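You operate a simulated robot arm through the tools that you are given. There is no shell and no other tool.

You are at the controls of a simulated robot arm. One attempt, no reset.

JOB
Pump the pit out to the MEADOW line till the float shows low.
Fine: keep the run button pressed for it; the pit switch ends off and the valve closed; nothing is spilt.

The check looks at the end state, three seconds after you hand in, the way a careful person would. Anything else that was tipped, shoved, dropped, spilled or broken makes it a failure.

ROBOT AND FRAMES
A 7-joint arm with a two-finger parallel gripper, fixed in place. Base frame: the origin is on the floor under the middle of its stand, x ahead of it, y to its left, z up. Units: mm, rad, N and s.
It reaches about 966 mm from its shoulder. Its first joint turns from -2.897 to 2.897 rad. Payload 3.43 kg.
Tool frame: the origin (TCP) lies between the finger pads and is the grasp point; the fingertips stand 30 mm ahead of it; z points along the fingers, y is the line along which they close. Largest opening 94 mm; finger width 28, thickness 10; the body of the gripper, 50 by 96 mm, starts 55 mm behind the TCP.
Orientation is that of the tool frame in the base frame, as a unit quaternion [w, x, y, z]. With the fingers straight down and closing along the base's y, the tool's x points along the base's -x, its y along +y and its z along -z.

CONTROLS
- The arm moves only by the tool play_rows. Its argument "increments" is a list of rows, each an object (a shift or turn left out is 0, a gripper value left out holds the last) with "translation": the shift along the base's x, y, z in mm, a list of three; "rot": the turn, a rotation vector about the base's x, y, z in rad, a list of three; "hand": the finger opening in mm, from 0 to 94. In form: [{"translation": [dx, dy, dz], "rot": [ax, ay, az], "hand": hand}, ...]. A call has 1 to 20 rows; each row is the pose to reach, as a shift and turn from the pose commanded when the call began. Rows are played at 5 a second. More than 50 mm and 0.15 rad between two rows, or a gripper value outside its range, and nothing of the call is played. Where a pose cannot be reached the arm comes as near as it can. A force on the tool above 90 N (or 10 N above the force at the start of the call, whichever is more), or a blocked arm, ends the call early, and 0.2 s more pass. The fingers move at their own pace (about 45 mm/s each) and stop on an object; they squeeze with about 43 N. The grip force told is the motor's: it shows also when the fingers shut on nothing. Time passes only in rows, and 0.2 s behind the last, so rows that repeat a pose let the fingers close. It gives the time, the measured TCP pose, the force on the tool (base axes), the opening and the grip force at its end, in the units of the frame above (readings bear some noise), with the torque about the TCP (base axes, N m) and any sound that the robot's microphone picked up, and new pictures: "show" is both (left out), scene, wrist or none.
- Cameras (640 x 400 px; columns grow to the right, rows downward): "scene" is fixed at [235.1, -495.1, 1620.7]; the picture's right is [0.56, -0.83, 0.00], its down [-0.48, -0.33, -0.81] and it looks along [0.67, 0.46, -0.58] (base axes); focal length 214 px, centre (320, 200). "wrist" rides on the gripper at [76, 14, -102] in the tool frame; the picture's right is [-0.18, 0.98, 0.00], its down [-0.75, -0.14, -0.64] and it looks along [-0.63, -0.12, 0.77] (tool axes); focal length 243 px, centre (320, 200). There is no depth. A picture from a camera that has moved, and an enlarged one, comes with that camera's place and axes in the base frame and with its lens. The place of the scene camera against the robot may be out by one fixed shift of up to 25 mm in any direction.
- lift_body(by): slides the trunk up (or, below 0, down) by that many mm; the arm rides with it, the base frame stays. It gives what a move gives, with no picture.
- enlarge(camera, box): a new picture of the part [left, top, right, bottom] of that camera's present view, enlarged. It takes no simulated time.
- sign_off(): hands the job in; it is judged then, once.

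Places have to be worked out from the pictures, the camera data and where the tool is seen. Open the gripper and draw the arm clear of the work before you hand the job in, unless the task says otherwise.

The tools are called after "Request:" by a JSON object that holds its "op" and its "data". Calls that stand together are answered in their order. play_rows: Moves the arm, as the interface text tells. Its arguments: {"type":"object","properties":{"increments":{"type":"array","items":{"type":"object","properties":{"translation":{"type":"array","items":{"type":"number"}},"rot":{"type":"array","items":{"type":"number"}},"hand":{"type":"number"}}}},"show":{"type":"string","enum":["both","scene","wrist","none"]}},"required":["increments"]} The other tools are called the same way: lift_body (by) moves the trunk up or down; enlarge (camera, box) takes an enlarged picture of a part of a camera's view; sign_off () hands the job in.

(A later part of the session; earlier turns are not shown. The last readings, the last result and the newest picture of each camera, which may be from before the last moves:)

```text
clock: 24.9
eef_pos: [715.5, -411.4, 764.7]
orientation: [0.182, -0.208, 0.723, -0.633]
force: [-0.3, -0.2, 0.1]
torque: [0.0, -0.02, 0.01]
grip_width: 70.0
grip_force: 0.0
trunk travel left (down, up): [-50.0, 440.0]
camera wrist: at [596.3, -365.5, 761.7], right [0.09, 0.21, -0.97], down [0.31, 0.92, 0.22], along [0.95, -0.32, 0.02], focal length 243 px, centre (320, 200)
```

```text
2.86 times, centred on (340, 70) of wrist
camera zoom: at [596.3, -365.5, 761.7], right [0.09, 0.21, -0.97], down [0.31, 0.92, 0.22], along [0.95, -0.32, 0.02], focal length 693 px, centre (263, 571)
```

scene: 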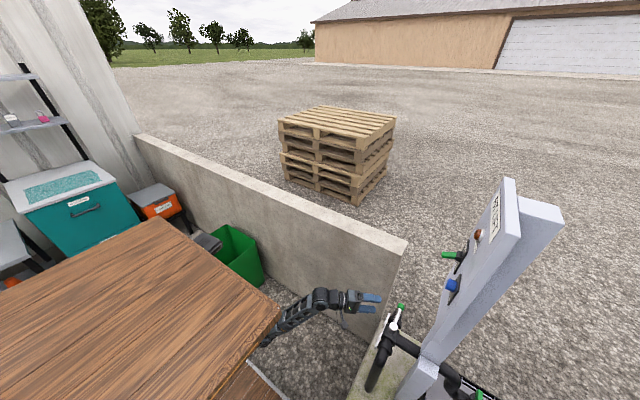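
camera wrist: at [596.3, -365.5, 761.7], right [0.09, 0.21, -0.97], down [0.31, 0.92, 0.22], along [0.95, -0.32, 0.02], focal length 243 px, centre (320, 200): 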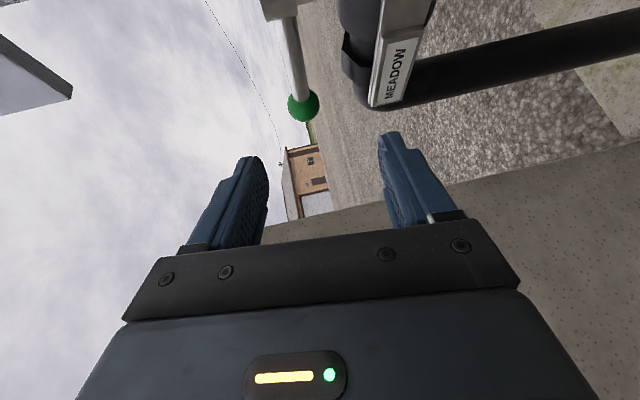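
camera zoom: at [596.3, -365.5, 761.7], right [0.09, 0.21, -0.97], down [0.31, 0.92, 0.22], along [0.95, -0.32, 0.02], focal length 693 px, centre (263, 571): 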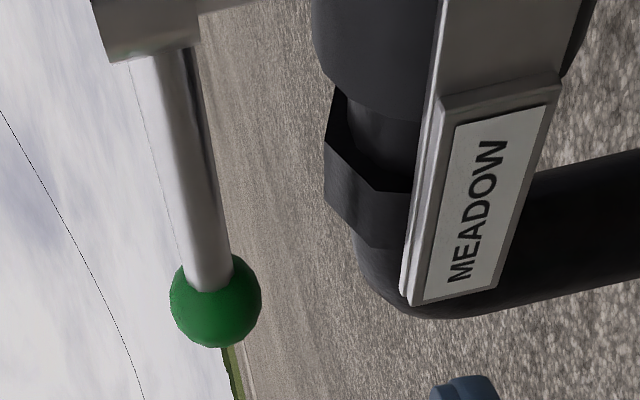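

The lever now lies parallel to the plate and pipe, pointing at the MEADOW end, about 90° from where it was. Before going on I'll look at the other green part near the pump pipe in the scene view, in case it is another control.

Request:
{"op": "enlarge", "data": {"camera": "scene", "box": [430, 340, 510, 400]}}

Request:
{"op": "enlarge", "data": {"camera": "scene", "box": [430, 170, 570, 310]}}

```text
6.67 times, centred on (470, 370) of scene
camera zoom: at [235.1, -495.1, 1620.7], right [0.56, -0.83, 0.0], down [-0.48, -0.33, -0.81], along [0.67, 0.46, -0.58], focal length 1430 px, centre (-680, -933)
```

zoom: 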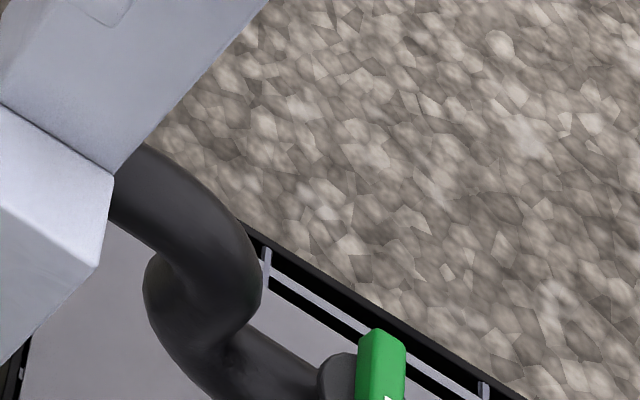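

```text
2.86 times, centred on (500, 240) of scene
camera zoom: at [235.1, -495.1, 1620.7], right [0.56, -0.83, 0.0], down [-0.48, -0.33, -0.81], along [0.67, 0.46, -0.58], focal length 613 px, centre (-194, 86)
```

zoom: 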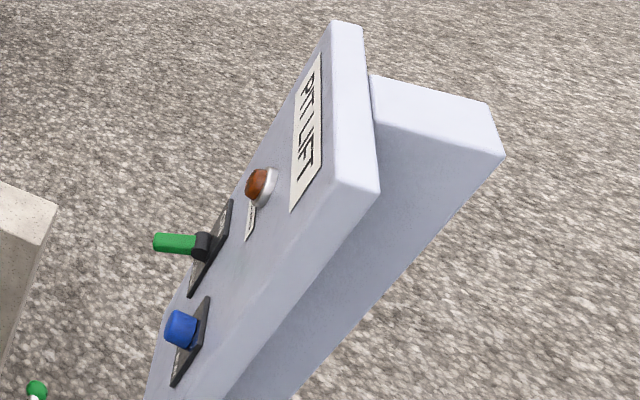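

The green piece sits on a collar of the pump pipe. I'll try to see it better later. The valve is set, so next I raise the trunk back to panel height with the arm held well clear of the panel.

Request:
{"op": "lift_body", "data": {"by": 150}}

Request:
{"op": "lift_body", "data": {"by": 150}}

Request:
{"op": "play_rows", "data": {"increments": [{"translation": [0, 0, 20]}, {"translation": [0, 0, 50]}, {"translation": [0, -10, 85]}, {"translation": [0, -20, 85]}], "show": "both"}}

```text
clock: 26.6
eef_pos: [716.1, -412.1, 914.6]
orientation: [0.182, -0.208, 0.722, -0.634]
force: [0.0, -0.9, -0.1]
torque: [0.0, 0.0, 0.0]
grip_width: 69.9
grip_force: 0.1
trunk travel left (down, up): [-200.0, 290.0]
```

```text
clock: 28.4
eef_pos: [715.6, -411.3, 1064.1]
orientation: [0.182, -0.208, 0.723, -0.633]
force: [0.1, 0.3, -0.6]
torque: [0.01, 0.01, -0.04]
grip_width: 70.0
grip_force: 0.0
trunk travel left (down, up): [-350.0, 140.0]
```

```text
clock: 29.4
eef_pos: [714.5, -431.9, 1148.8]
orientation: [0.183, -0.208, 0.723, -0.633]
force: [0.8, 0.4, 0.9]
torque: [-0.02, 0.01, -0.03]
grip_width: 70.2
grip_force: 0.1
trunk travel left (down, up): [-350.0, 140.0]
camera wrist: at [596.1, -385.6, 1146.6], right [0.09, 0.21, -0.97], down [0.31, 0.92, 0.22], along [0.95, -0.32, 0.02], focal length 243 px, centre (320, 200)
```

scene: 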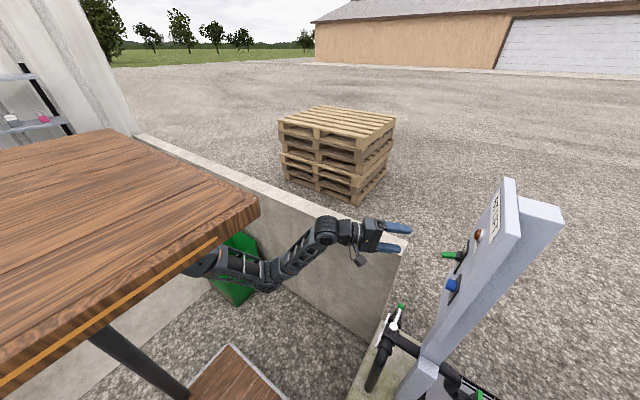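
wrist: 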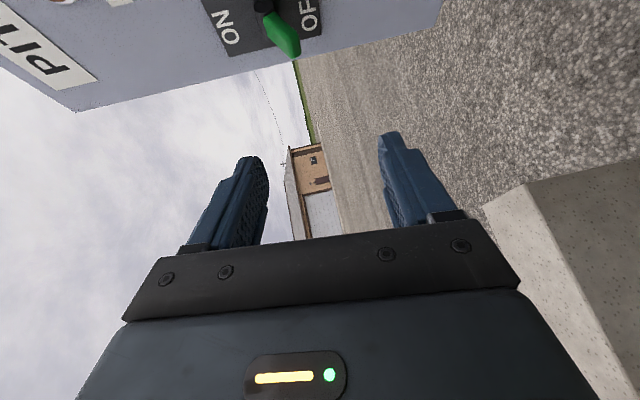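

The switch lever is in view. I'll enlarge it to triangulate its tip.

Request:
{"op": "enlarge", "data": {"camera": "wrist", "box": [180, 0, 360, 100]}}

Request:
{"op": "play_rows", "data": {"increments": [{"translation": [0, 10, -30]}, {"translation": [0, 20, -60]}, {"translation": [0, 30, -85]}, {"translation": [0, 30, -85]}], "show": "wrist"}}

Request:
{"op": "enlarge", "data": {"camera": "wrist", "box": [80, 0, 300, 140]}}

```text
3.56 times, centred on (270, 50) of wrist
camera zoom: at [596.1, -385.6, 1146.6], right [0.09, 0.21, -0.97], down [0.31, 0.92, 0.22], along [0.95, -0.32, 0.02], focal length 863 px, centre (498, 733)
```

zoom: 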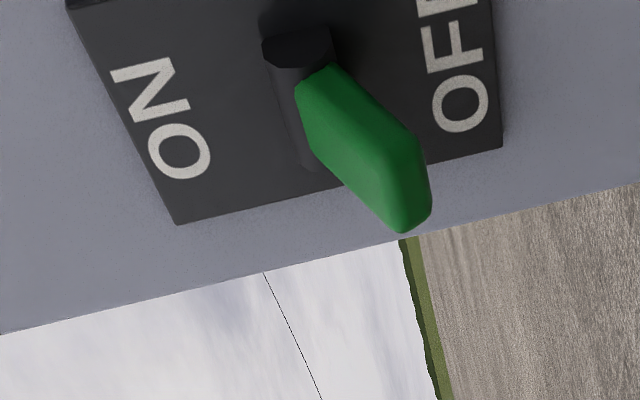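

```text
clock: 30.4
eef_pos: [716.4, -400.0, 1064.1]
orientation: [0.182, -0.208, 0.723, -0.633]
force: [0.3, 0.4, -0.2]
torque: [0.01, 0.01, 0.01]
grip_width: 69.9
grip_force: 0.1
trunk travel left (down, up): [-350.0, 140.0]
camera wrist: at [596.6, -354.4, 1063.0], right [0.09, 0.21, -0.97], down [0.31, 0.92, 0.22], along [0.95, -0.32, 0.02], focal length 243 px, centre (320, 200)
```

wrist: 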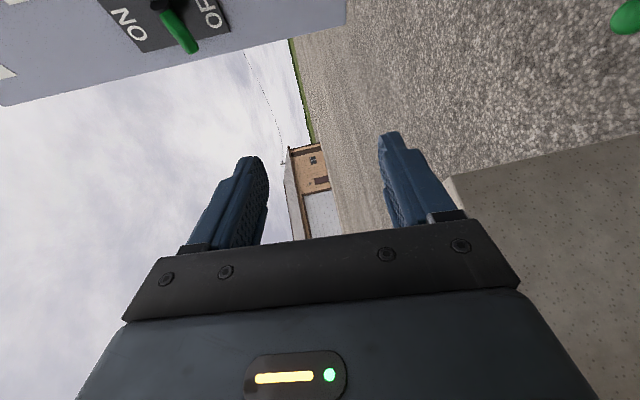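

```text
2.86 times, centred on (190, 70) of wrist
camera zoom: at [596.6, -354.4, 1063.0], right [0.09, 0.21, -0.97], down [0.31, 0.92, 0.22], along [0.95, -0.32, 0.02], focal length 693 px, centre (691, 571)
```

zoom: 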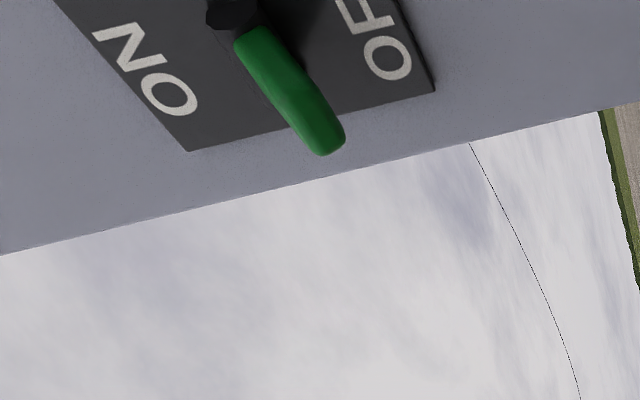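

Switch lever tip: about [738, -559, 1142]. Pivot: near [726, -595, 1160]. I'll come in at z≈1146 with the fingers open 50 mm, one above and one below the lever, stopping short of the panel face (y≈-605).

Request:
{"op": "play_rows", "data": {"increments": [{"translation": [-2, -15, 30], "hand": 50}, {"translation": [-4, -30, 60], "hand": 50}, {"translation": [-5, -50, 82], "hand": 50}, {"translation": [-2, -75, 82], "hand": 50}, {"translation": [2, -100, 82], "hand": 50}, {"translation": [5, -120, 82], "hand": 50}, {"translation": [5, -120, 82], "hand": 50}], "show": "both"}}

```text
clock: 32.0
eef_pos: [719.7, -469.8, 1130.2]
orientation: [0.178, -0.205, 0.723, -0.635]
force: [0.4, -1.2, 1.2]
torque: [0.02, 0.0, -0.01]
grip_width: 50.1
grip_force: 0.1
out of reach, approached as far as the arm can: row 4, 5, 6, 7
trunk travel left (down, up): [-350.0, 140.0]
camera wrist: at [600.4, -422.1, 1128.6], right [0.09, 0.2, -0.97], down [0.32, 0.92, 0.22], along [0.94, -0.33, 0.02], focal length 243 px, centre (320, 200)
```

scene: 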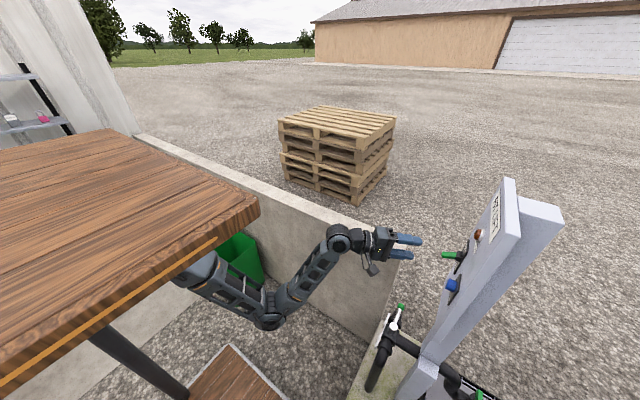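
wrist: 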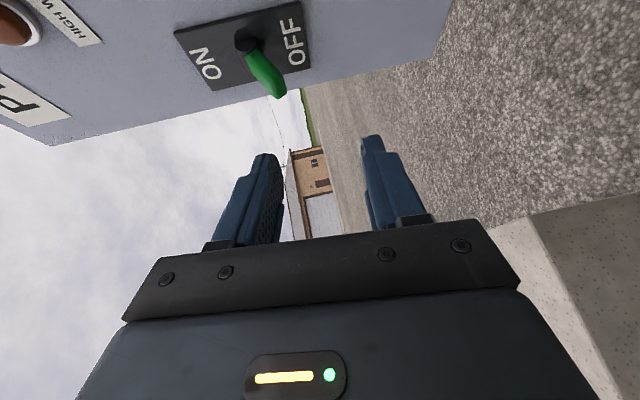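

The arm stalled on a joint limit with the elbow low. This attitude was reachable at the valve, where the tool was lower relative to the shoulder, so I'll raise the trunk 110 mm and bring the tool down by the same amount.

Request:
{"op": "lift_body", "data": {"by": 110}}

Request:
{"op": "play_rows", "data": {"increments": [{"translation": [0, 0, -30]}, {"translation": [0, 0, -60]}, {"translation": [0, 0, -94]}, {"translation": [0, 0, -94]}], "show": "both"}}

```text
clock: 33.4
eef_pos: [719.7, -470.4, 1240.9]
orientation: [0.178, -0.204, 0.723, -0.636]
force: [-0.5, 0.5, -0.5]
torque: [-0.01, -0.02, 0.01]
grip_width: 50.2
grip_force: 0.1
trunk travel left (down, up): [-460.0, 30.0]
```

```text
clock: 34.4
eef_pos: [718.5, -470.0, 1145.6]
orientation: [0.179, -0.204, 0.722, -0.636]
force: [-0.7, 0.8, 0.8]
torque: [-0.01, 0.01, 0.01]
grip_width: 49.8
grip_force: 0.0
trunk travel left (down, up): [-460.0, 30.0]
camera wrist: at [599.9, -422.3, 1144.3], right [0.09, 0.2, -0.98], down [0.32, 0.92, 0.22], along [0.94, -0.33, 0.02], focal length 243 px, centre (320, 200)
```

scene: 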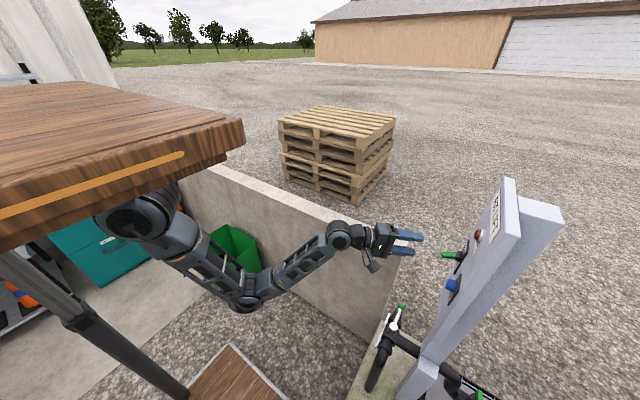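
wrist: 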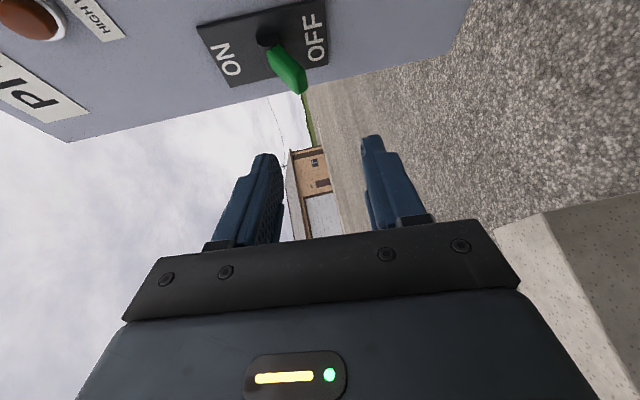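

With the trunk raised the pose is reached, and the lever tip appears where I predicted. Moving straight in so the lever sits between the fingers.

Request:
{"op": "play_rows", "data": {"increments": [{"translation": [2, -20, 0.5], "hand": 50}, {"translation": [4, -40, 0.5], "hand": 50}, {"translation": [6, -60, 0.5], "hand": 50}, {"translation": [7.5, -72, 0.5], "hand": 50}, {"translation": [8.5, -82, 0.5], "hand": 50}, {"translation": [8.5, -82, 0.5], "hand": 50}], "show": "both"}}

```text
clock: 35.8
eef_pos: [728.6, -551.8, 1146.6]
orientation: [0.179, -0.204, 0.723, -0.635]
force: [-0.4, 0.6, -0.5]
torque: [0.02, 0.03, -0.01]
grip_width: 49.8
grip_force: 0.1
trunk travel left (down, up): [-460.0, 30.0]
camera wrist: at [608.9, -504.3, 1144.6], right [0.09, 0.2, -0.97], down [0.32, 0.92, 0.22], along [0.94, -0.33, 0.02], focal length 243 px, centre (320, 200)
```

scene: 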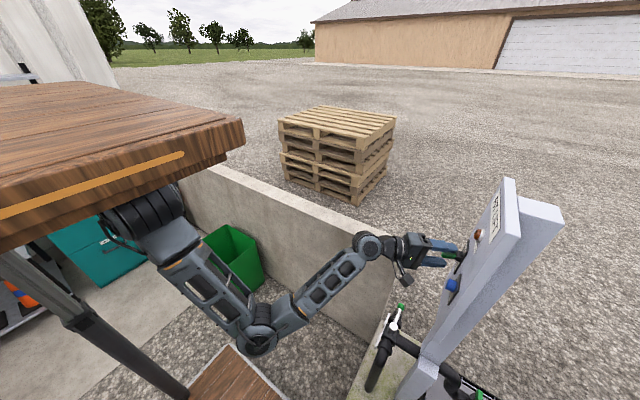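
wrist: 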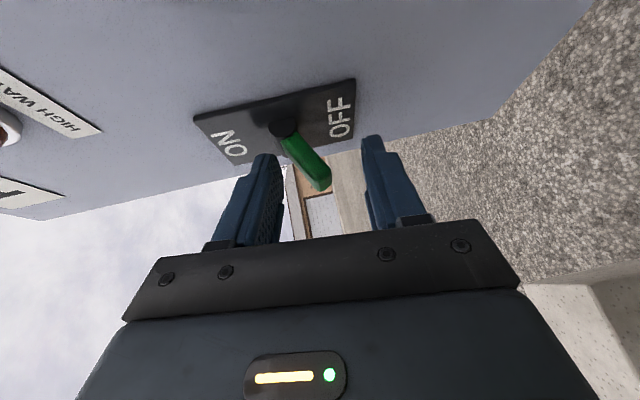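

The lever sits between the fingers. I'll raise the tool so the lower finger pushes the lever up toward ON, in small steps.

Request:
{"op": "play_rows", "data": {"increments": [{"translation": [0, 0, 6]}, {"translation": [0, 0, 12]}, {"translation": [0, 0, 18]}, {"translation": [0, 0, 24]}, {"translation": [0, 0, 30]}, {"translation": [0, 0, 35]}, {"translation": [0, 0, 40]}, {"translation": [0, 0, 45]}], "show": "both"}}

```text
clock: 37.6
eef_pos: [729.3, -550.7, 1169.5]
orientation: [0.178, -0.202, 0.721, -0.638]
force: [-0.6, 0.6, -0.4]
torque: [0.06, 0.0, 0.0]
grip_width: 50.4
grip_force: 0.2
out of reach, approached as far as the arm can: row 3, 4, 5, 6, 7, 8
trunk travel left (down, up): [-460.0, 30.0]
camera wrist: at [610.1, -502.2, 1166.1], right [0.1, 0.19, -0.98], down [0.33, 0.92, 0.22], along [0.94, -0.34, 0.02], focal length 243 px, centre (320, 200)
```

scene: 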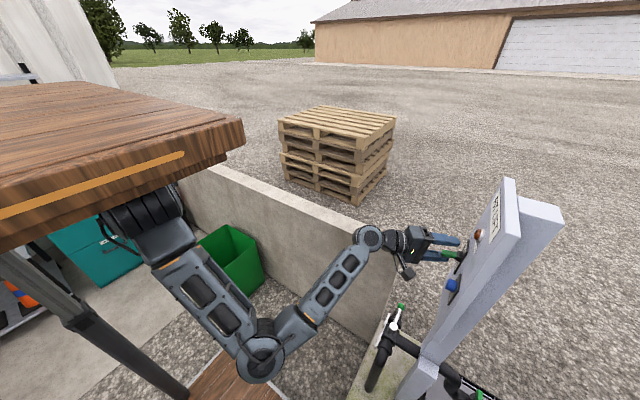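
wrist: 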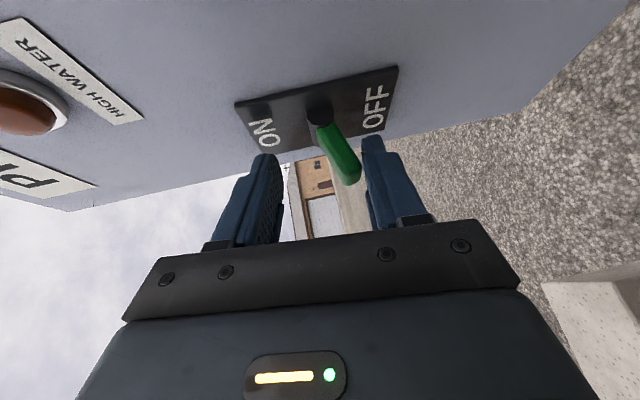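

The arm stalls again at z≈1169, with the lower finger nearly at the lever. I'll use the trunk's remaining upward travel to push the lever up gently.

Request:
{"op": "lift_body", "data": {"by": 12}}

Request:
{"op": "lift_body", "data": {"by": 10}}

Request:
{"op": "play_rows", "data": {"increments": [{"translation": [0, 0, 0]}], "show": "both"}}

```text
clock: 38.2
eef_pos: [728.9, -551.9, 1182.2]
orientation: [0.177, -0.201, 0.721, -0.639]
force: [-0.1, -0.4, -0.2]
torque: [-0.01, 0.0, 0.02]
grip_width: 49.7
grip_force: 0.2
trunk travel left (down, up): [-472.0, 18.0]
```

```text
clock: 38.8
eef_pos: [729.5, -550.6, 1189.0]
orientation: [0.177, -0.201, 0.721, -0.639]
force: [-1.4, 2.3, -8.2]
torque: [0.28, 0.1, -0.15]
grip_width: 53.9
grip_force: 2.8
trunk travel left (down, up): [-482.0, 8.0]
```

```text
clock: 39.2
eef_pos: [729.4, -551.3, 1190.3]
orientation: [0.177, -0.202, 0.722, -0.638]
force: [-1.1, 3.1, -9.2]
torque: [0.39, 0.07, -0.13]
grip_width: 54.9
grip_force: 4.6
trunk travel left (down, up): [-482.0, 8.0]
camera wrist: at [610.4, -502.1, 1187.4], right [0.09, 0.2, -0.98], down [0.33, 0.92, 0.22], along [0.94, -0.34, 0.02], focal length 243 px, centre (320, 200)
```

scene: 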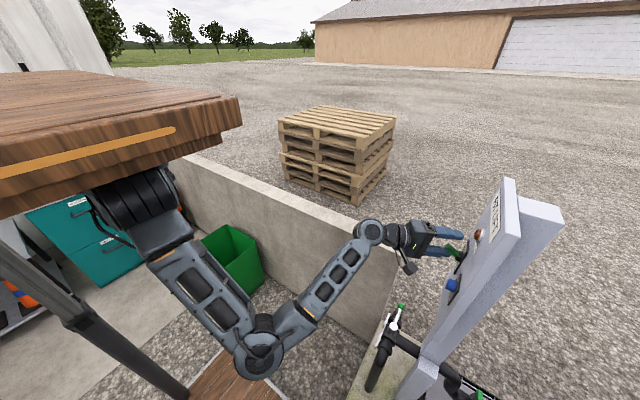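
wrist: 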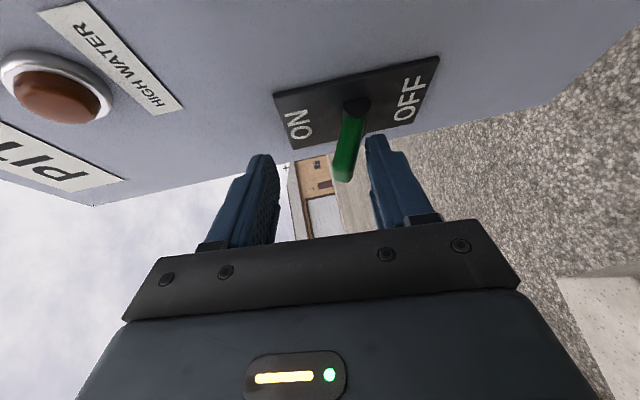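

The lever is being lifted (about 9 N). Closing the fingers will raise the lower finger further, so I'll close gradually to carry it past centre to ON.

Request:
{"op": "play_rows", "data": {"increments": [{"hand": 46}, {"hand": 42}, {"hand": 38}, {"hand": 36}, {"hand": 36}], "show": "both"}}

```text
clock: 40.4
eef_pos: [730.4, -550.3, 1188.7]
orientation: [0.177, -0.202, 0.722, -0.638]
force: [-6.1, 11.8, -26.1]
torque: [1.15, 0.38, -0.47]
grip_width: 52.0
grip_force: 14.2
trunk travel left (down, up): [-482.0, 8.0]
camera wrist: at [610.6, -502.0, 1186.4], right [0.09, 0.2, -0.98], down [0.33, 0.92, 0.22], along [0.94, -0.34, 0.02], focal length 243 px, centre (320, 200)
```

scene: 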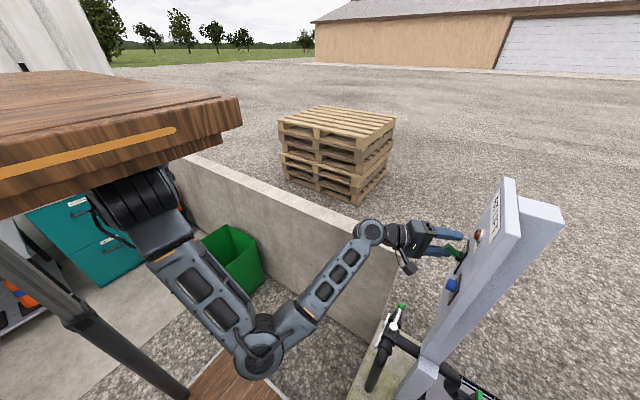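
wrist: 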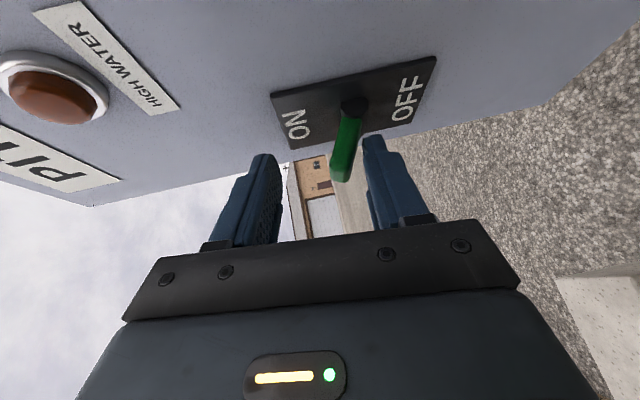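

The lever now looks tilted toward ON and is resisting at a stop. I'll stop pushing and check.

Request:
{"op": "enlarge", "data": {"camera": "wrist", "box": [250, 40, 450, 200]}}

Request:
{"op": "play_rows", "data": {"increments": [{"hand": 60}, {"hand": 70}, {"translation": [0, 0, -10], "hand": 70}, {"translation": [0, 0, -15], "hand": 70}], "show": "both"}}

```text
2.50 times, centred on (350, 120) of wrist
camera zoom: at [610.6, -502.0, 1186.4], right [0.09, 0.2, -0.98], down [0.33, 0.92, 0.22], along [0.94, -0.34, 0.02], focal length 606 px, centre (245, 400)
```

zoom: 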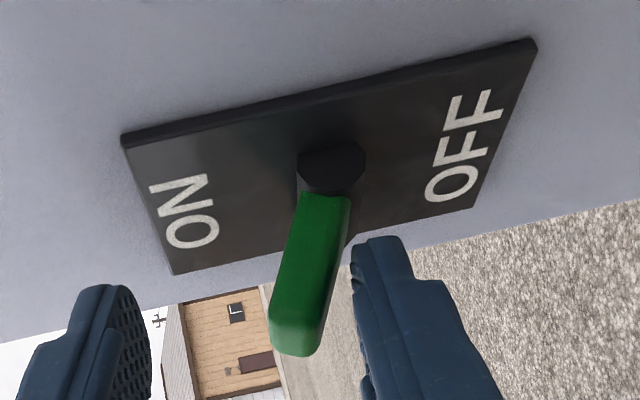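

```text
clock: 41.4
eef_pos: [727.5, -551.4, 1176.9]
orientation: [0.177, -0.2, 0.721, -0.64]
force: [0.0, 0.1, -0.2]
torque: [0.0, -0.01, 0.03]
grip_width: 69.8
grip_force: 0.0
trunk travel left (down, up): [-482.0, 8.0]
camera wrist: at [609.3, -503.2, 1173.3], right [0.1, 0.19, -0.98], down [0.33, 0.92, 0.21], along [0.94, -0.34, 0.02], focal length 243 px, centre (320, 200)
```

scene: 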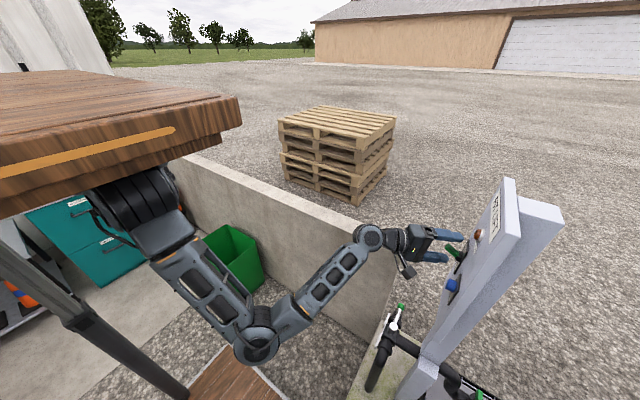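
wrist: 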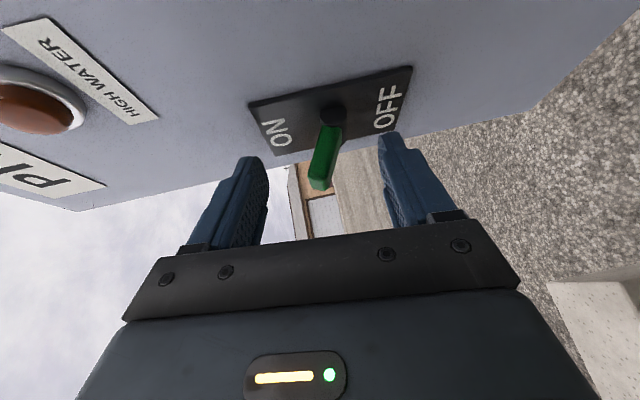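

The pit switch lever is up at ON and stays there. I'll withdraw straight back, clear of the lever, then move over in front of the RUN button while yawing the tool to face the panel more squarely.

Request:
{"op": "play_rows", "data": {"increments": [{"translation": [-10, 17, 0], "hand": 70}, {"translation": [-22, 36, 0], "hand": 70}, {"translation": [-36, 60, 0], "hand": 70}, {"translation": [-48, 72, 0], "hand": 70}, {"translation": [-60, 78, 0], "rot": [0, 0, -0.1]}, {"translation": [-70, 80, 0], "rot": [0, 0, -0.2]}, {"translation": [-76, 80, 0], "rot": [0, 0, -0.3]}, {"translation": [-80, 80, 0], "rot": [0, 0, -0.4]}], "show": "both"}}

```text
clock: 43.2
eef_pos: [649.0, -470.4, 1177.7]
orientation: [0.046, -0.054, 0.747, -0.661]
force: [-0.6, -0.7, -0.3]
torque: [-0.01, 0.0, 0.04]
grip_width: 69.9
grip_force: 0.1
trunk travel left (down, up): [-482.0, 8.0]
camera wrist: at [558.3, -380.1, 1173.9], right [0.16, 0.14, -0.98], down [0.66, 0.72, 0.22], along [0.73, -0.68, 0.02], focal length 243 px, centre (320, 200)
```

scene: 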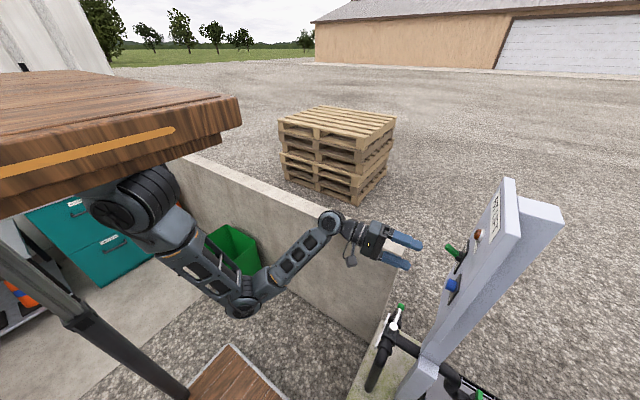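
wrist: 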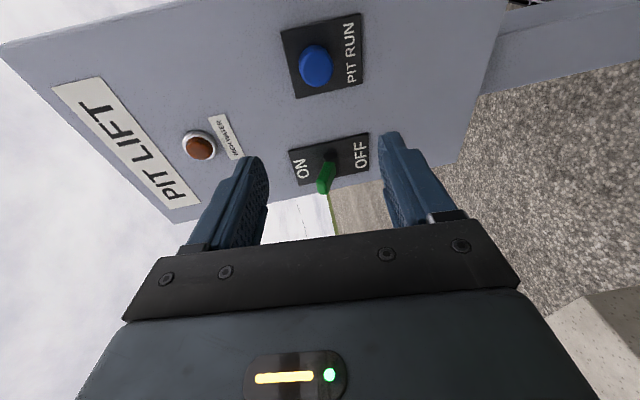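

Now I'll roll the tool about its own axis by about -45° so the wrist camera sits up and to the left. That should keep the float board in view past the panel edge while I press.

Request:
{"op": "play_rows", "data": {"increments": [{"rot": [-0.0183, 0.1286, 0.016], "hand": 30}, {"rot": [-0.0367, 0.2572, 0.0319], "hand": 0}, {"rot": [-0.055, 0.3858, 0.0479], "hand": 0}, {"rot": [-0.0733, 0.5145, 0.0639], "hand": 0}, {"rot": [-0.0917, 0.6431, 0.0798], "hand": 0}, {"rot": [-0.11, 0.7717, 0.0958], "hand": 0}], "show": "both"}}

```text
clock: 44.6
eef_pos: [648.5, -470.7, 1175.5]
orientation: [-0.21, -0.337, 0.669, -0.629]
force: [1.2, 1.1, -0.3]
torque: [-0.03, 0.0, 0.0]
grip_width: 0.1
grip_force: 33.1
trunk travel left (down, up): [-482.0, 8.0]
camera wrist: at [571.9, -385.6, 1230.9], right [-0.58, 0.02, -0.82], down [0.53, 0.77, -0.35], along [0.63, -0.63, -0.45], focal length 243 px, centre (320, 200)
```

scene: 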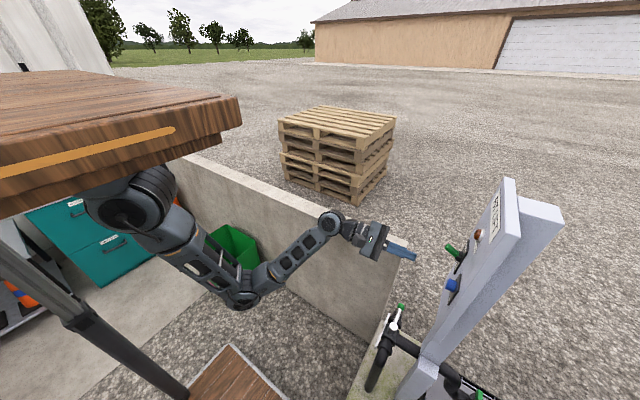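
wrist: 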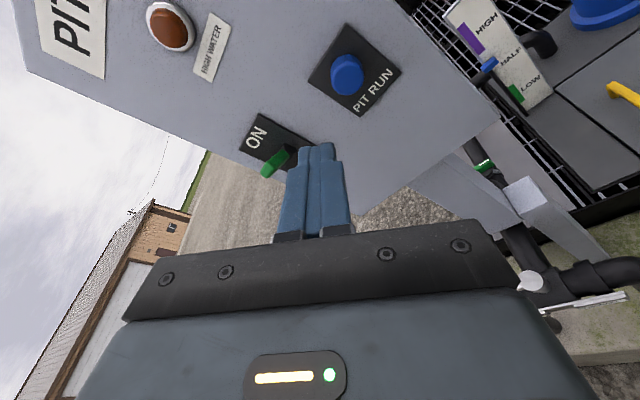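

The float board is visible at the upper right, together with the button. I'll zoom in on it.

Request:
{"op": "enlarge", "data": {"camera": "wrist", "box": [420, 0, 640, 140]}}

Request:
{"op": "enlarge", "data": {"camera": "wrist", "box": [400, 110, 640, 320]}}

Request:
{"op": "enlarge", "data": {"camera": "wrist", "box": [230, 10, 430, 220]}}

```text
2.86 times, centred on (530, 70) of wrist
camera zoom: at [571.9, -385.6, 1230.9], right [-0.58, 0.02, -0.82], down [0.53, 0.77, -0.35], along [0.63, -0.63, -0.45], focal length 693 px, centre (-280, 571)
```

zoom: 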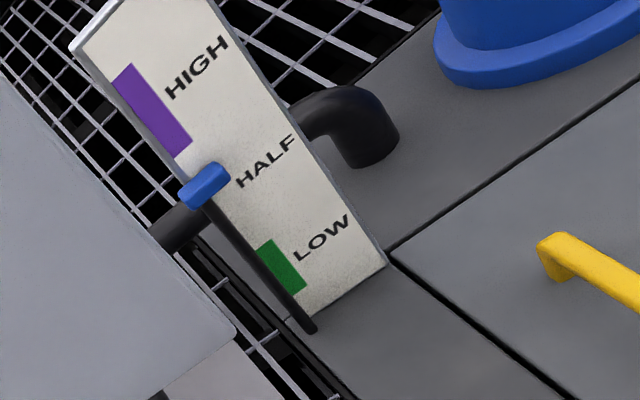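

```text
1.90 times, centred on (520, 215) of wrist
camera zoom: at [571.9, -385.6, 1230.9], right [-0.58, 0.02, -0.82], down [0.53, 0.77, -0.35], along [0.63, -0.63, -0.45], focal length 462 px, centre (-61, 171)
```

zoom: 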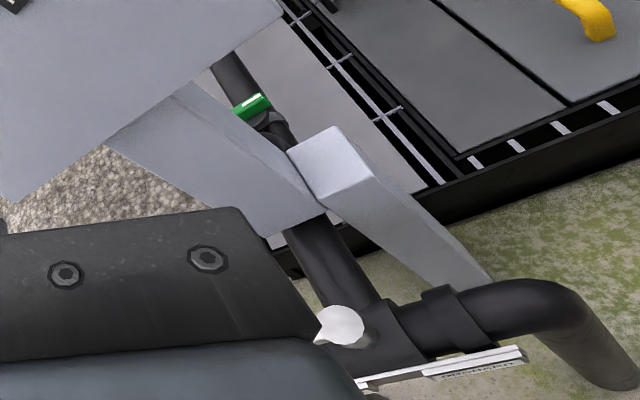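

```text
1.90 times, centred on (330, 115) of wrist
camera zoom: at [571.9, -385.6, 1230.9], right [-0.58, 0.02, -0.82], down [0.53, 0.77, -0.35], along [0.63, -0.63, -0.45], focal length 462 px, centre (301, 362)
```

zoom: 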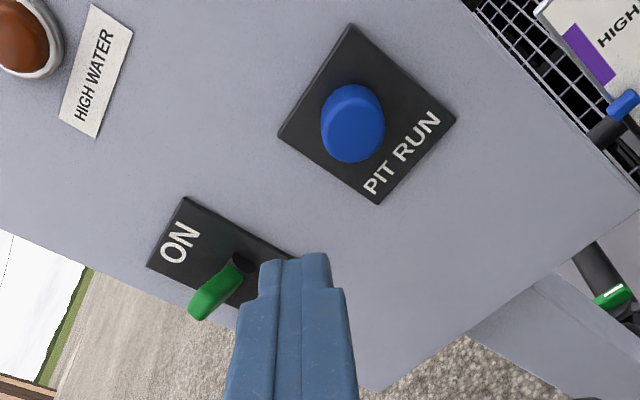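

The blue float pointer sits just above HALF on its rod, and LOW is the green zone below. The button centre is at about [629.5, -586, 1160]. I'll move the closed fingertips to a stand-off about 27 mm in front of it.

Request:
{"op": "play_rows", "data": {"increments": [{"translation": [-8, -15, -4], "hand": 0}, {"translation": [-16, -30, -8], "hand": 0}, {"translation": [-23.3, -45, -11.8], "hand": 0}, {"translation": [-23.3, -59.3, -11.8], "hand": 0}, {"translation": [-23.3, -59.3, -11.8], "hand": 0}], "show": "both"}}

Request:
{"op": "enlarge", "data": {"camera": "wrist", "box": [250, 60, 430, 220]}}

Request:
{"op": "enlarge", "data": {"camera": "wrist", "box": [430, 0, 610, 140]}}

```text
clock: 45.8
eef_pos: [625.5, -529.8, 1164.1]
orientation: [-0.21, -0.336, 0.67, -0.628]
force: [-0.3, -0.5, 0.5]
torque: [0.01, 0.02, 0.01]
grip_width: 0.1
grip_force: 33.5
trunk travel left (down, up): [-482.0, 8.0]
camera wrist: at [549.1, -445.2, 1218.9], right [-0.57, 0.02, -0.82], down [0.53, 0.77, -0.35], along [0.63, -0.63, -0.45], focal length 243 px, centre (320, 200)
```

scene: 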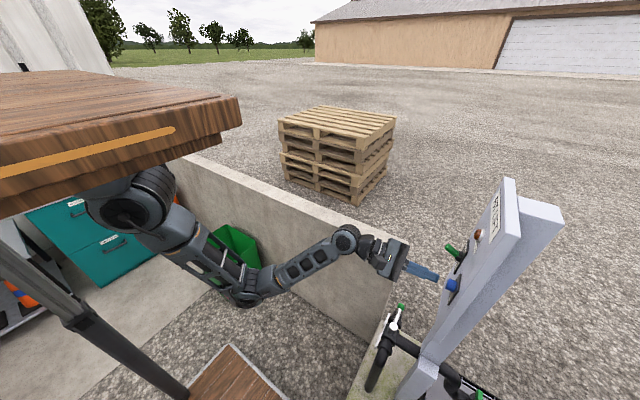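
wrist: 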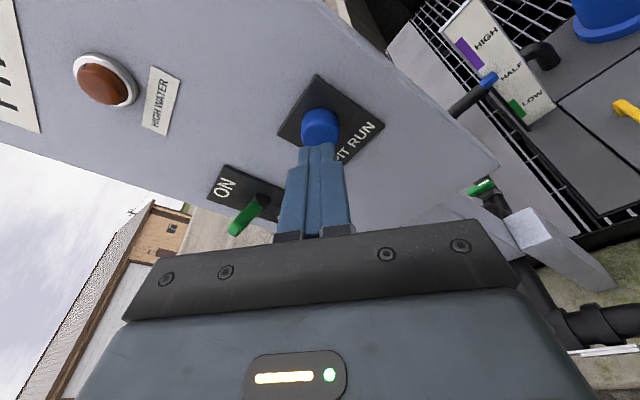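

```text
2.50 times, centred on (340, 140) of wrist
camera zoom: at [549.1, -445.2, 1218.9], right [-0.57, 0.02, -0.82], down [0.53, 0.77, -0.35], along [0.63, -0.63, -0.45], focal length 606 px, centre (270, 350)
```

zoom: 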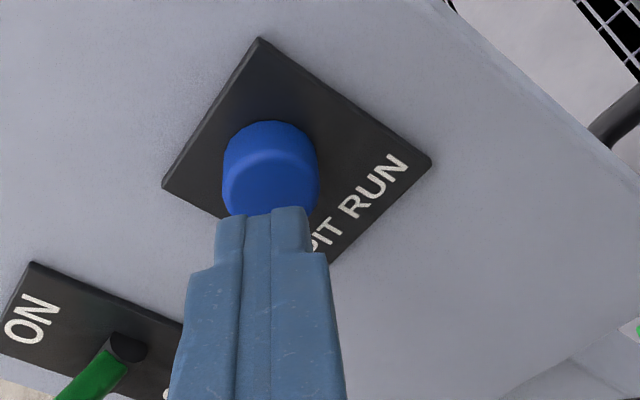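

```text
2.86 times, centred on (520, 70) of wrist
camera zoom: at [549.1, -445.2, 1218.9], right [-0.57, 0.02, -0.82], down [0.53, 0.77, -0.35], along [0.63, -0.63, -0.45], focal length 693 px, centre (-251, 571)
```

zoom: 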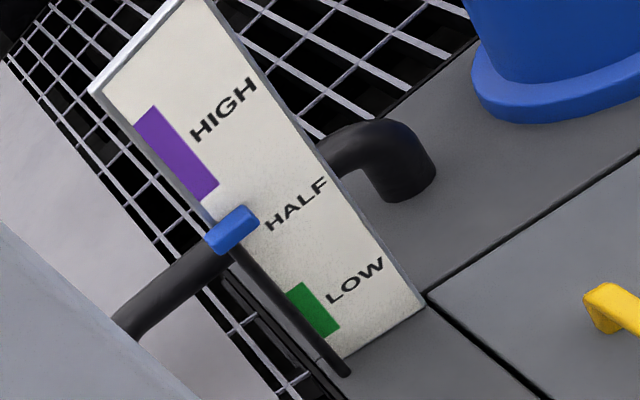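

The tip is aligned within about 1 mm of the button axis and the gauge is clearly readable. Now I press slowly along -y.

Request:
{"op": "play_rows", "data": {"increments": [{"translation": [0, -12, 0], "hand": 0}, {"translation": [0, -20, 0], "hand": 0}, {"translation": [0, -24, 0], "hand": 0}, {"translation": [0, -27, 0], "hand": 0}, {"translation": [0, -29, 0], "hand": 0}], "show": "wrist"}}

```text
clock: 47.0
eef_pos: [626.6, -557.7, 1163.6]
orientation: [-0.21, -0.336, 0.669, -0.629]
force: [-2.0, 15.8, 1.0]
torque: [-0.06, -0.01, -0.13]
grip_width: 0.0
grip_force: 32.4
trunk travel left (down, up): [-482.0, 8.0]
heard: click
camera wrist: at [548.7, -472.6, 1218.9], right [-0.57, 0.02, -0.82], down [0.53, 0.77, -0.35], along [0.63, -0.63, -0.45], focal length 243 px, centre (320, 200)
```

wrist: 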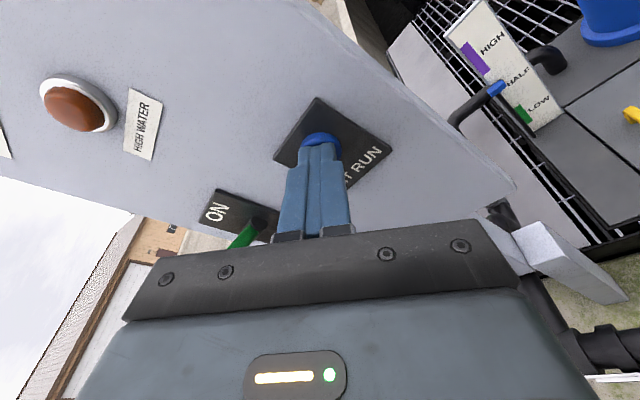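

A click, with 16 N on the tip: the button appears pressed. I'll hold here and watch the float.

Request:
{"op": "enlarge", "data": {"camera": "wrist", "box": [430, 0, 610, 140]}}

Request:
{"op": "play_rows", "data": {"increments": [{"translation": [0, -1, 0], "hand": 0}, {"translation": [0, -1, 0], "hand": 0}, {"translation": [0, -1, 0], "hand": 0}, {"translation": [0, -1, 0], "hand": 0}, {"translation": [0, -1, 0], "hand": 0}], "show": "wrist"}}

Request:
{"op": "enlarge", "data": {"camera": "wrist", "box": [430, 0, 610, 140]}}

```text
2.86 times, centred on (520, 70) of wrist
camera zoom: at [548.7, -472.6, 1218.9], right [-0.57, 0.02, -0.82], down [0.53, 0.77, -0.35], along [0.63, -0.63, -0.45], focal length 693 px, centre (-251, 571)
```

zoom: 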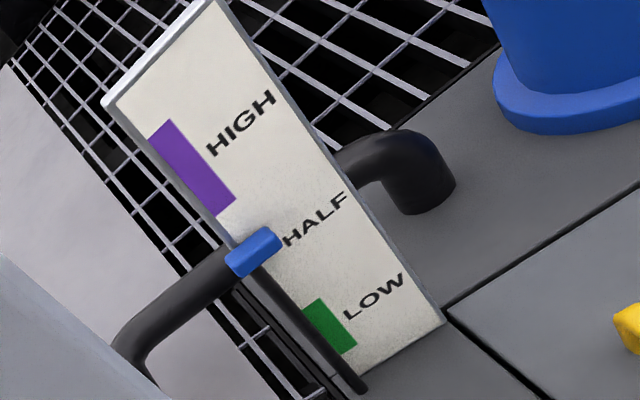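

```text
clock: 48.2
eef_pos: [625.9, -558.9, 1164.2]
orientation: [-0.21, -0.336, 0.669, -0.629]
force: [-1.1, 23.9, -3.4]
torque: [0.0, 0.01, -0.15]
grip_width: 0.0
grip_force: 33.0
trunk travel left (down, up): [-482.0, 8.0]
camera wrist: at [548.8, -473.7, 1219.1], right [-0.57, 0.02, -0.82], down [0.53, 0.77, -0.35], along [0.63, -0.63, -0.45], focal length 243 px, centre (320, 200)
```

wrist: 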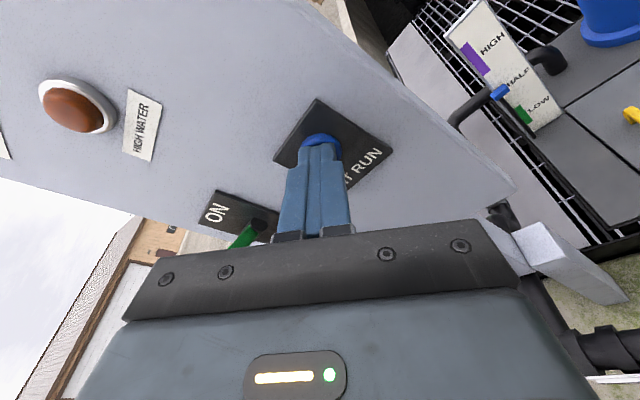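

```text
2.86 times, centred on (520, 70) of wrist
camera zoom: at [548.8, -473.7, 1219.1], right [-0.57, 0.02, -0.82], down [0.53, 0.77, -0.35], along [0.63, -0.63, -0.45], focal length 693 px, centre (-251, 571)
```

zoom: 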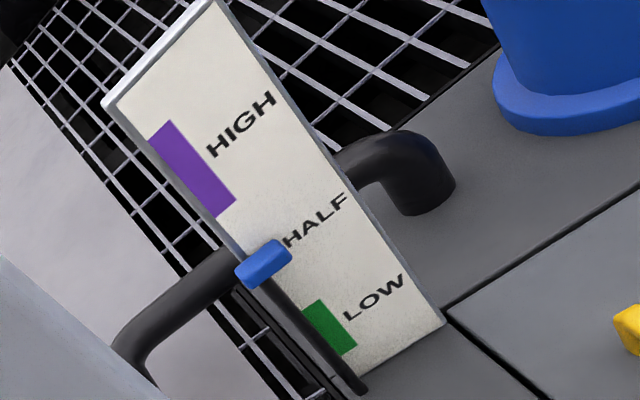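

The float pointer is falling (about 16 zoomed px in 1.2 s) and needs roughly 6 s more to reach the green LOW zone. I'll keep the button held and check as it drops.

Request:
{"op": "play_rows", "data": {"increments": [{"translation": [0, 0, 0]}, {"translation": [0, 0, 0]}, {"translation": [0, 0, 0]}, {"translation": [0, 0, 0]}, {"translation": [0, 0, 0]}, {"translation": [0, 0, 0]}, {"translation": [0, 0, 0]}, {"translation": [0, 0, 0]}, {"translation": [0, 0, 0]}, {"translation": [0, 0, 0]}, {"translation": [0, 0, 0]}, {"translation": [0, 0, 0]}, {"translation": [0, 0, 0]}, {"translation": [0, 0, 0]}], "show": "both"}}

Request:
{"op": "enlarge", "data": {"camera": "wrist", "box": [430, 0, 610, 140]}}

```text
clock: 51.2
eef_pos: [626.3, -560.1, 1164.7]
orientation: [-0.209, -0.336, 0.669, -0.629]
force: [0.8, 21.6, 1.4]
torque: [-0.09, 0.0, -0.12]
grip_width: 0.0
grip_force: 32.8
trunk travel left (down, up): [-482.0, 8.0]
camera wrist: at [548.6, -473.6, 1219.5], right [-0.57, 0.02, -0.82], down [0.53, 0.77, -0.35], along [0.63, -0.63, -0.45], focal length 243 px, centre (320, 200)
```

scene: 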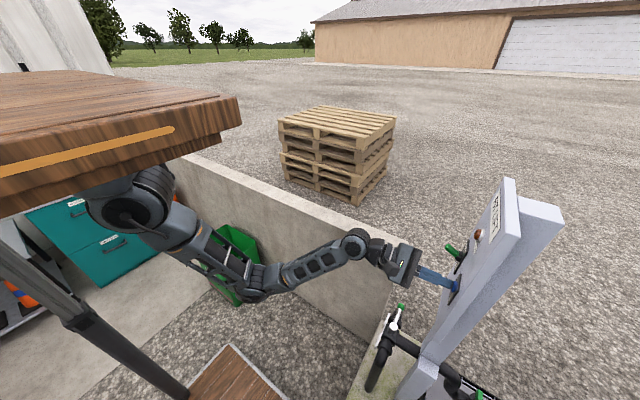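
wrist: 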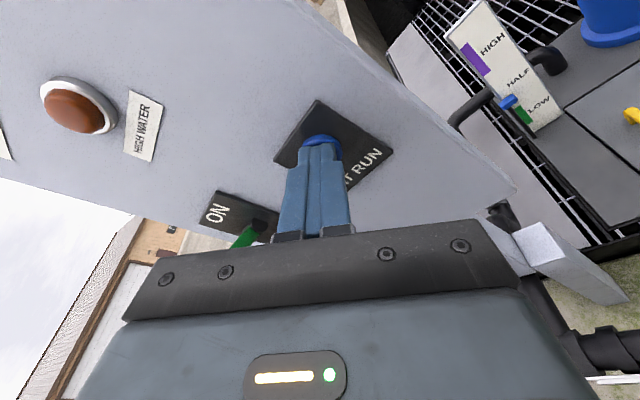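

```text
2.86 times, centred on (520, 70) of wrist
camera zoom: at [548.6, -473.6, 1219.5], right [-0.57, 0.02, -0.82], down [0.53, 0.77, -0.35], along [0.63, -0.63, -0.45], focal length 693 px, centre (-251, 571)
```

zoom: 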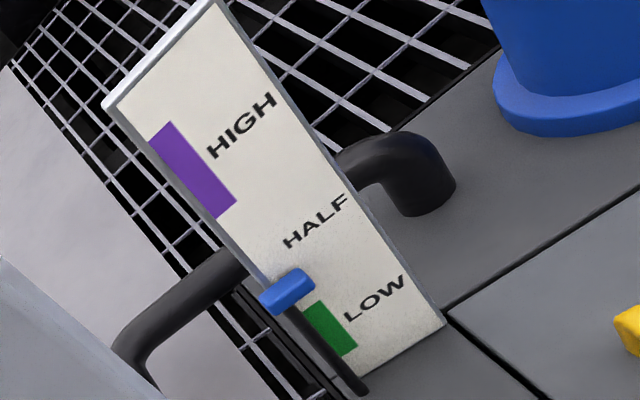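

The pointer is about half-way from its last position to the green zone. I'll keep holding another 3 s.

Request:
{"op": "play_rows", "data": {"increments": [{"translation": [0, 0, 0]}, {"translation": [0, 0, 0]}, {"translation": [0, 0, 0]}, {"translation": [0, 0, 0]}, {"translation": [0, 0, 0]}, {"translation": [0, 0, 0]}, {"translation": [0, 0, 0]}, {"translation": [0, 0, 0]}, {"translation": [0, 0, 0]}, {"translation": [0, 0, 0]}, {"translation": [0, 0, 0]}, {"translation": [0, 0, 0]}, {"translation": [0, 0, 0]}, {"translation": [0, 0, 0]}], "show": "wrist"}}

Request:
{"op": "enlarge", "data": {"camera": "wrist", "box": [430, 0, 610, 140]}}

```text
clock: 54.2
eef_pos: [625.0, -559.1, 1165.5]
orientation: [-0.21, -0.336, 0.668, -0.629]
force: [-0.6, 21.5, 4.2]
torque: [-0.23, 0.05, -0.14]
grip_width: 0.0
grip_force: 32.6
trunk travel left (down, up): [-482.0, 8.0]
camera wrist: at [548.4, -473.6, 1219.5], right [-0.57, 0.02, -0.82], down [0.53, 0.77, -0.35], along [0.63, -0.63, -0.45], focal length 243 px, centre (320, 200)
```

wrist: 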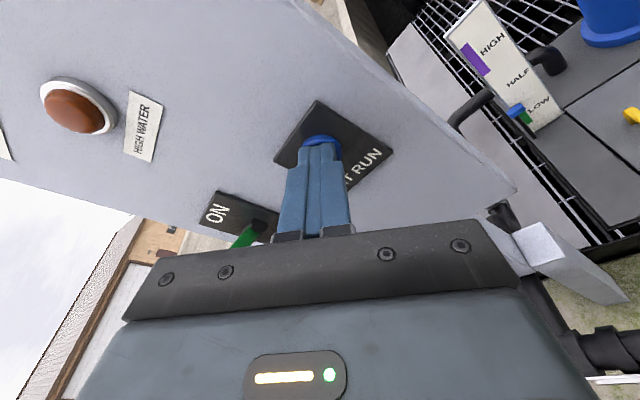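

```text
2.86 times, centred on (520, 70) of wrist
camera zoom: at [548.4, -473.6, 1219.5], right [-0.57, 0.02, -0.82], down [0.53, 0.77, -0.35], along [0.63, -0.63, -0.45], focal length 693 px, centre (-251, 571)
```

zoom: 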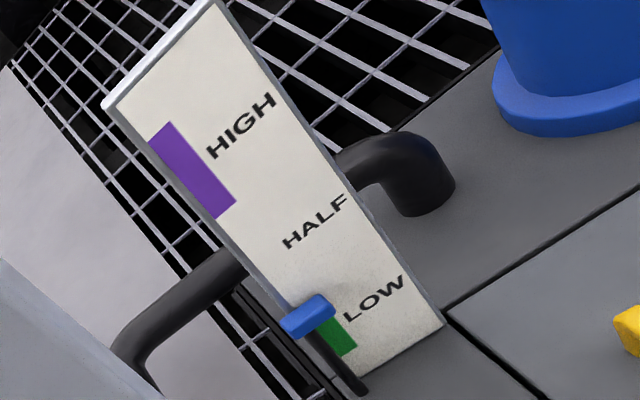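

The pointer has just entered the top of the green zone. Viewed from above it reads slightly lower than it really is, so I'll hold about 2 s more to bring it to the middle of LOW.

Request:
{"op": "play_rows", "data": {"increments": [{"translation": [0, 0, 0]}, {"translation": [0, 0, 0]}, {"translation": [0, 0, 0]}, {"translation": [0, 0, 0]}, {"translation": [0, 0, 0]}, {"translation": [0, 0, 0]}, {"translation": [0, 0, 0]}, {"translation": [0, 0, 0]}, {"translation": [0, 0, 0]}], "show": "wrist"}}

Request:
{"op": "enlarge", "data": {"camera": "wrist", "box": [470, 50, 570, 140]}}

```text
clock: 56.2
eef_pos: [625.4, -559.1, 1165.1]
orientation: [-0.209, -0.336, 0.668, -0.63]
force: [-2.0, 21.1, 3.1]
torque: [-0.25, -0.01, -0.18]
grip_width: 0.0
grip_force: 33.1
trunk travel left (down, up): [-482.0, 8.0]
camera wrist: at [548.4, -473.6, 1219.4], right [-0.57, 0.02, -0.82], down [0.53, 0.77, -0.35], along [0.63, -0.63, -0.45], focal length 243 px, centre (320, 200)
```

wrist: 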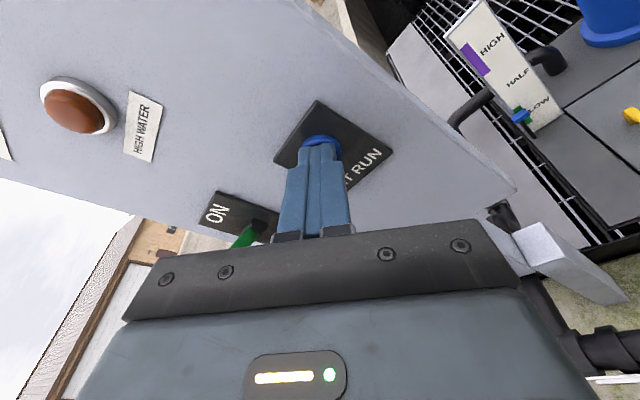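

```text
4.44 times, centred on (520, 95) of wrist
camera zoom: at [548.4, -473.6, 1219.4], right [-0.57, 0.02, -0.82], down [0.53, 0.77, -0.35], along [0.63, -0.63, -0.45], focal length 1078 px, centre (-569, 667)
```

zoom: 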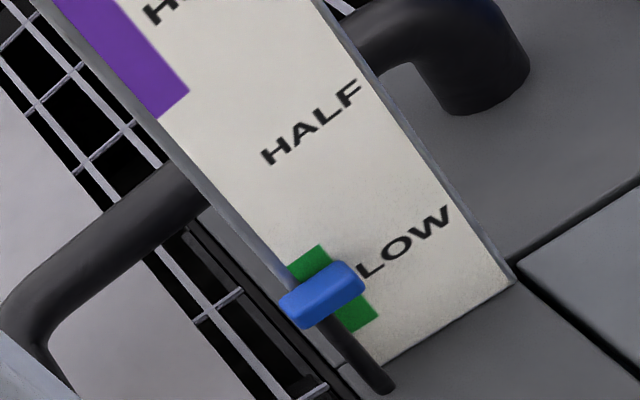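

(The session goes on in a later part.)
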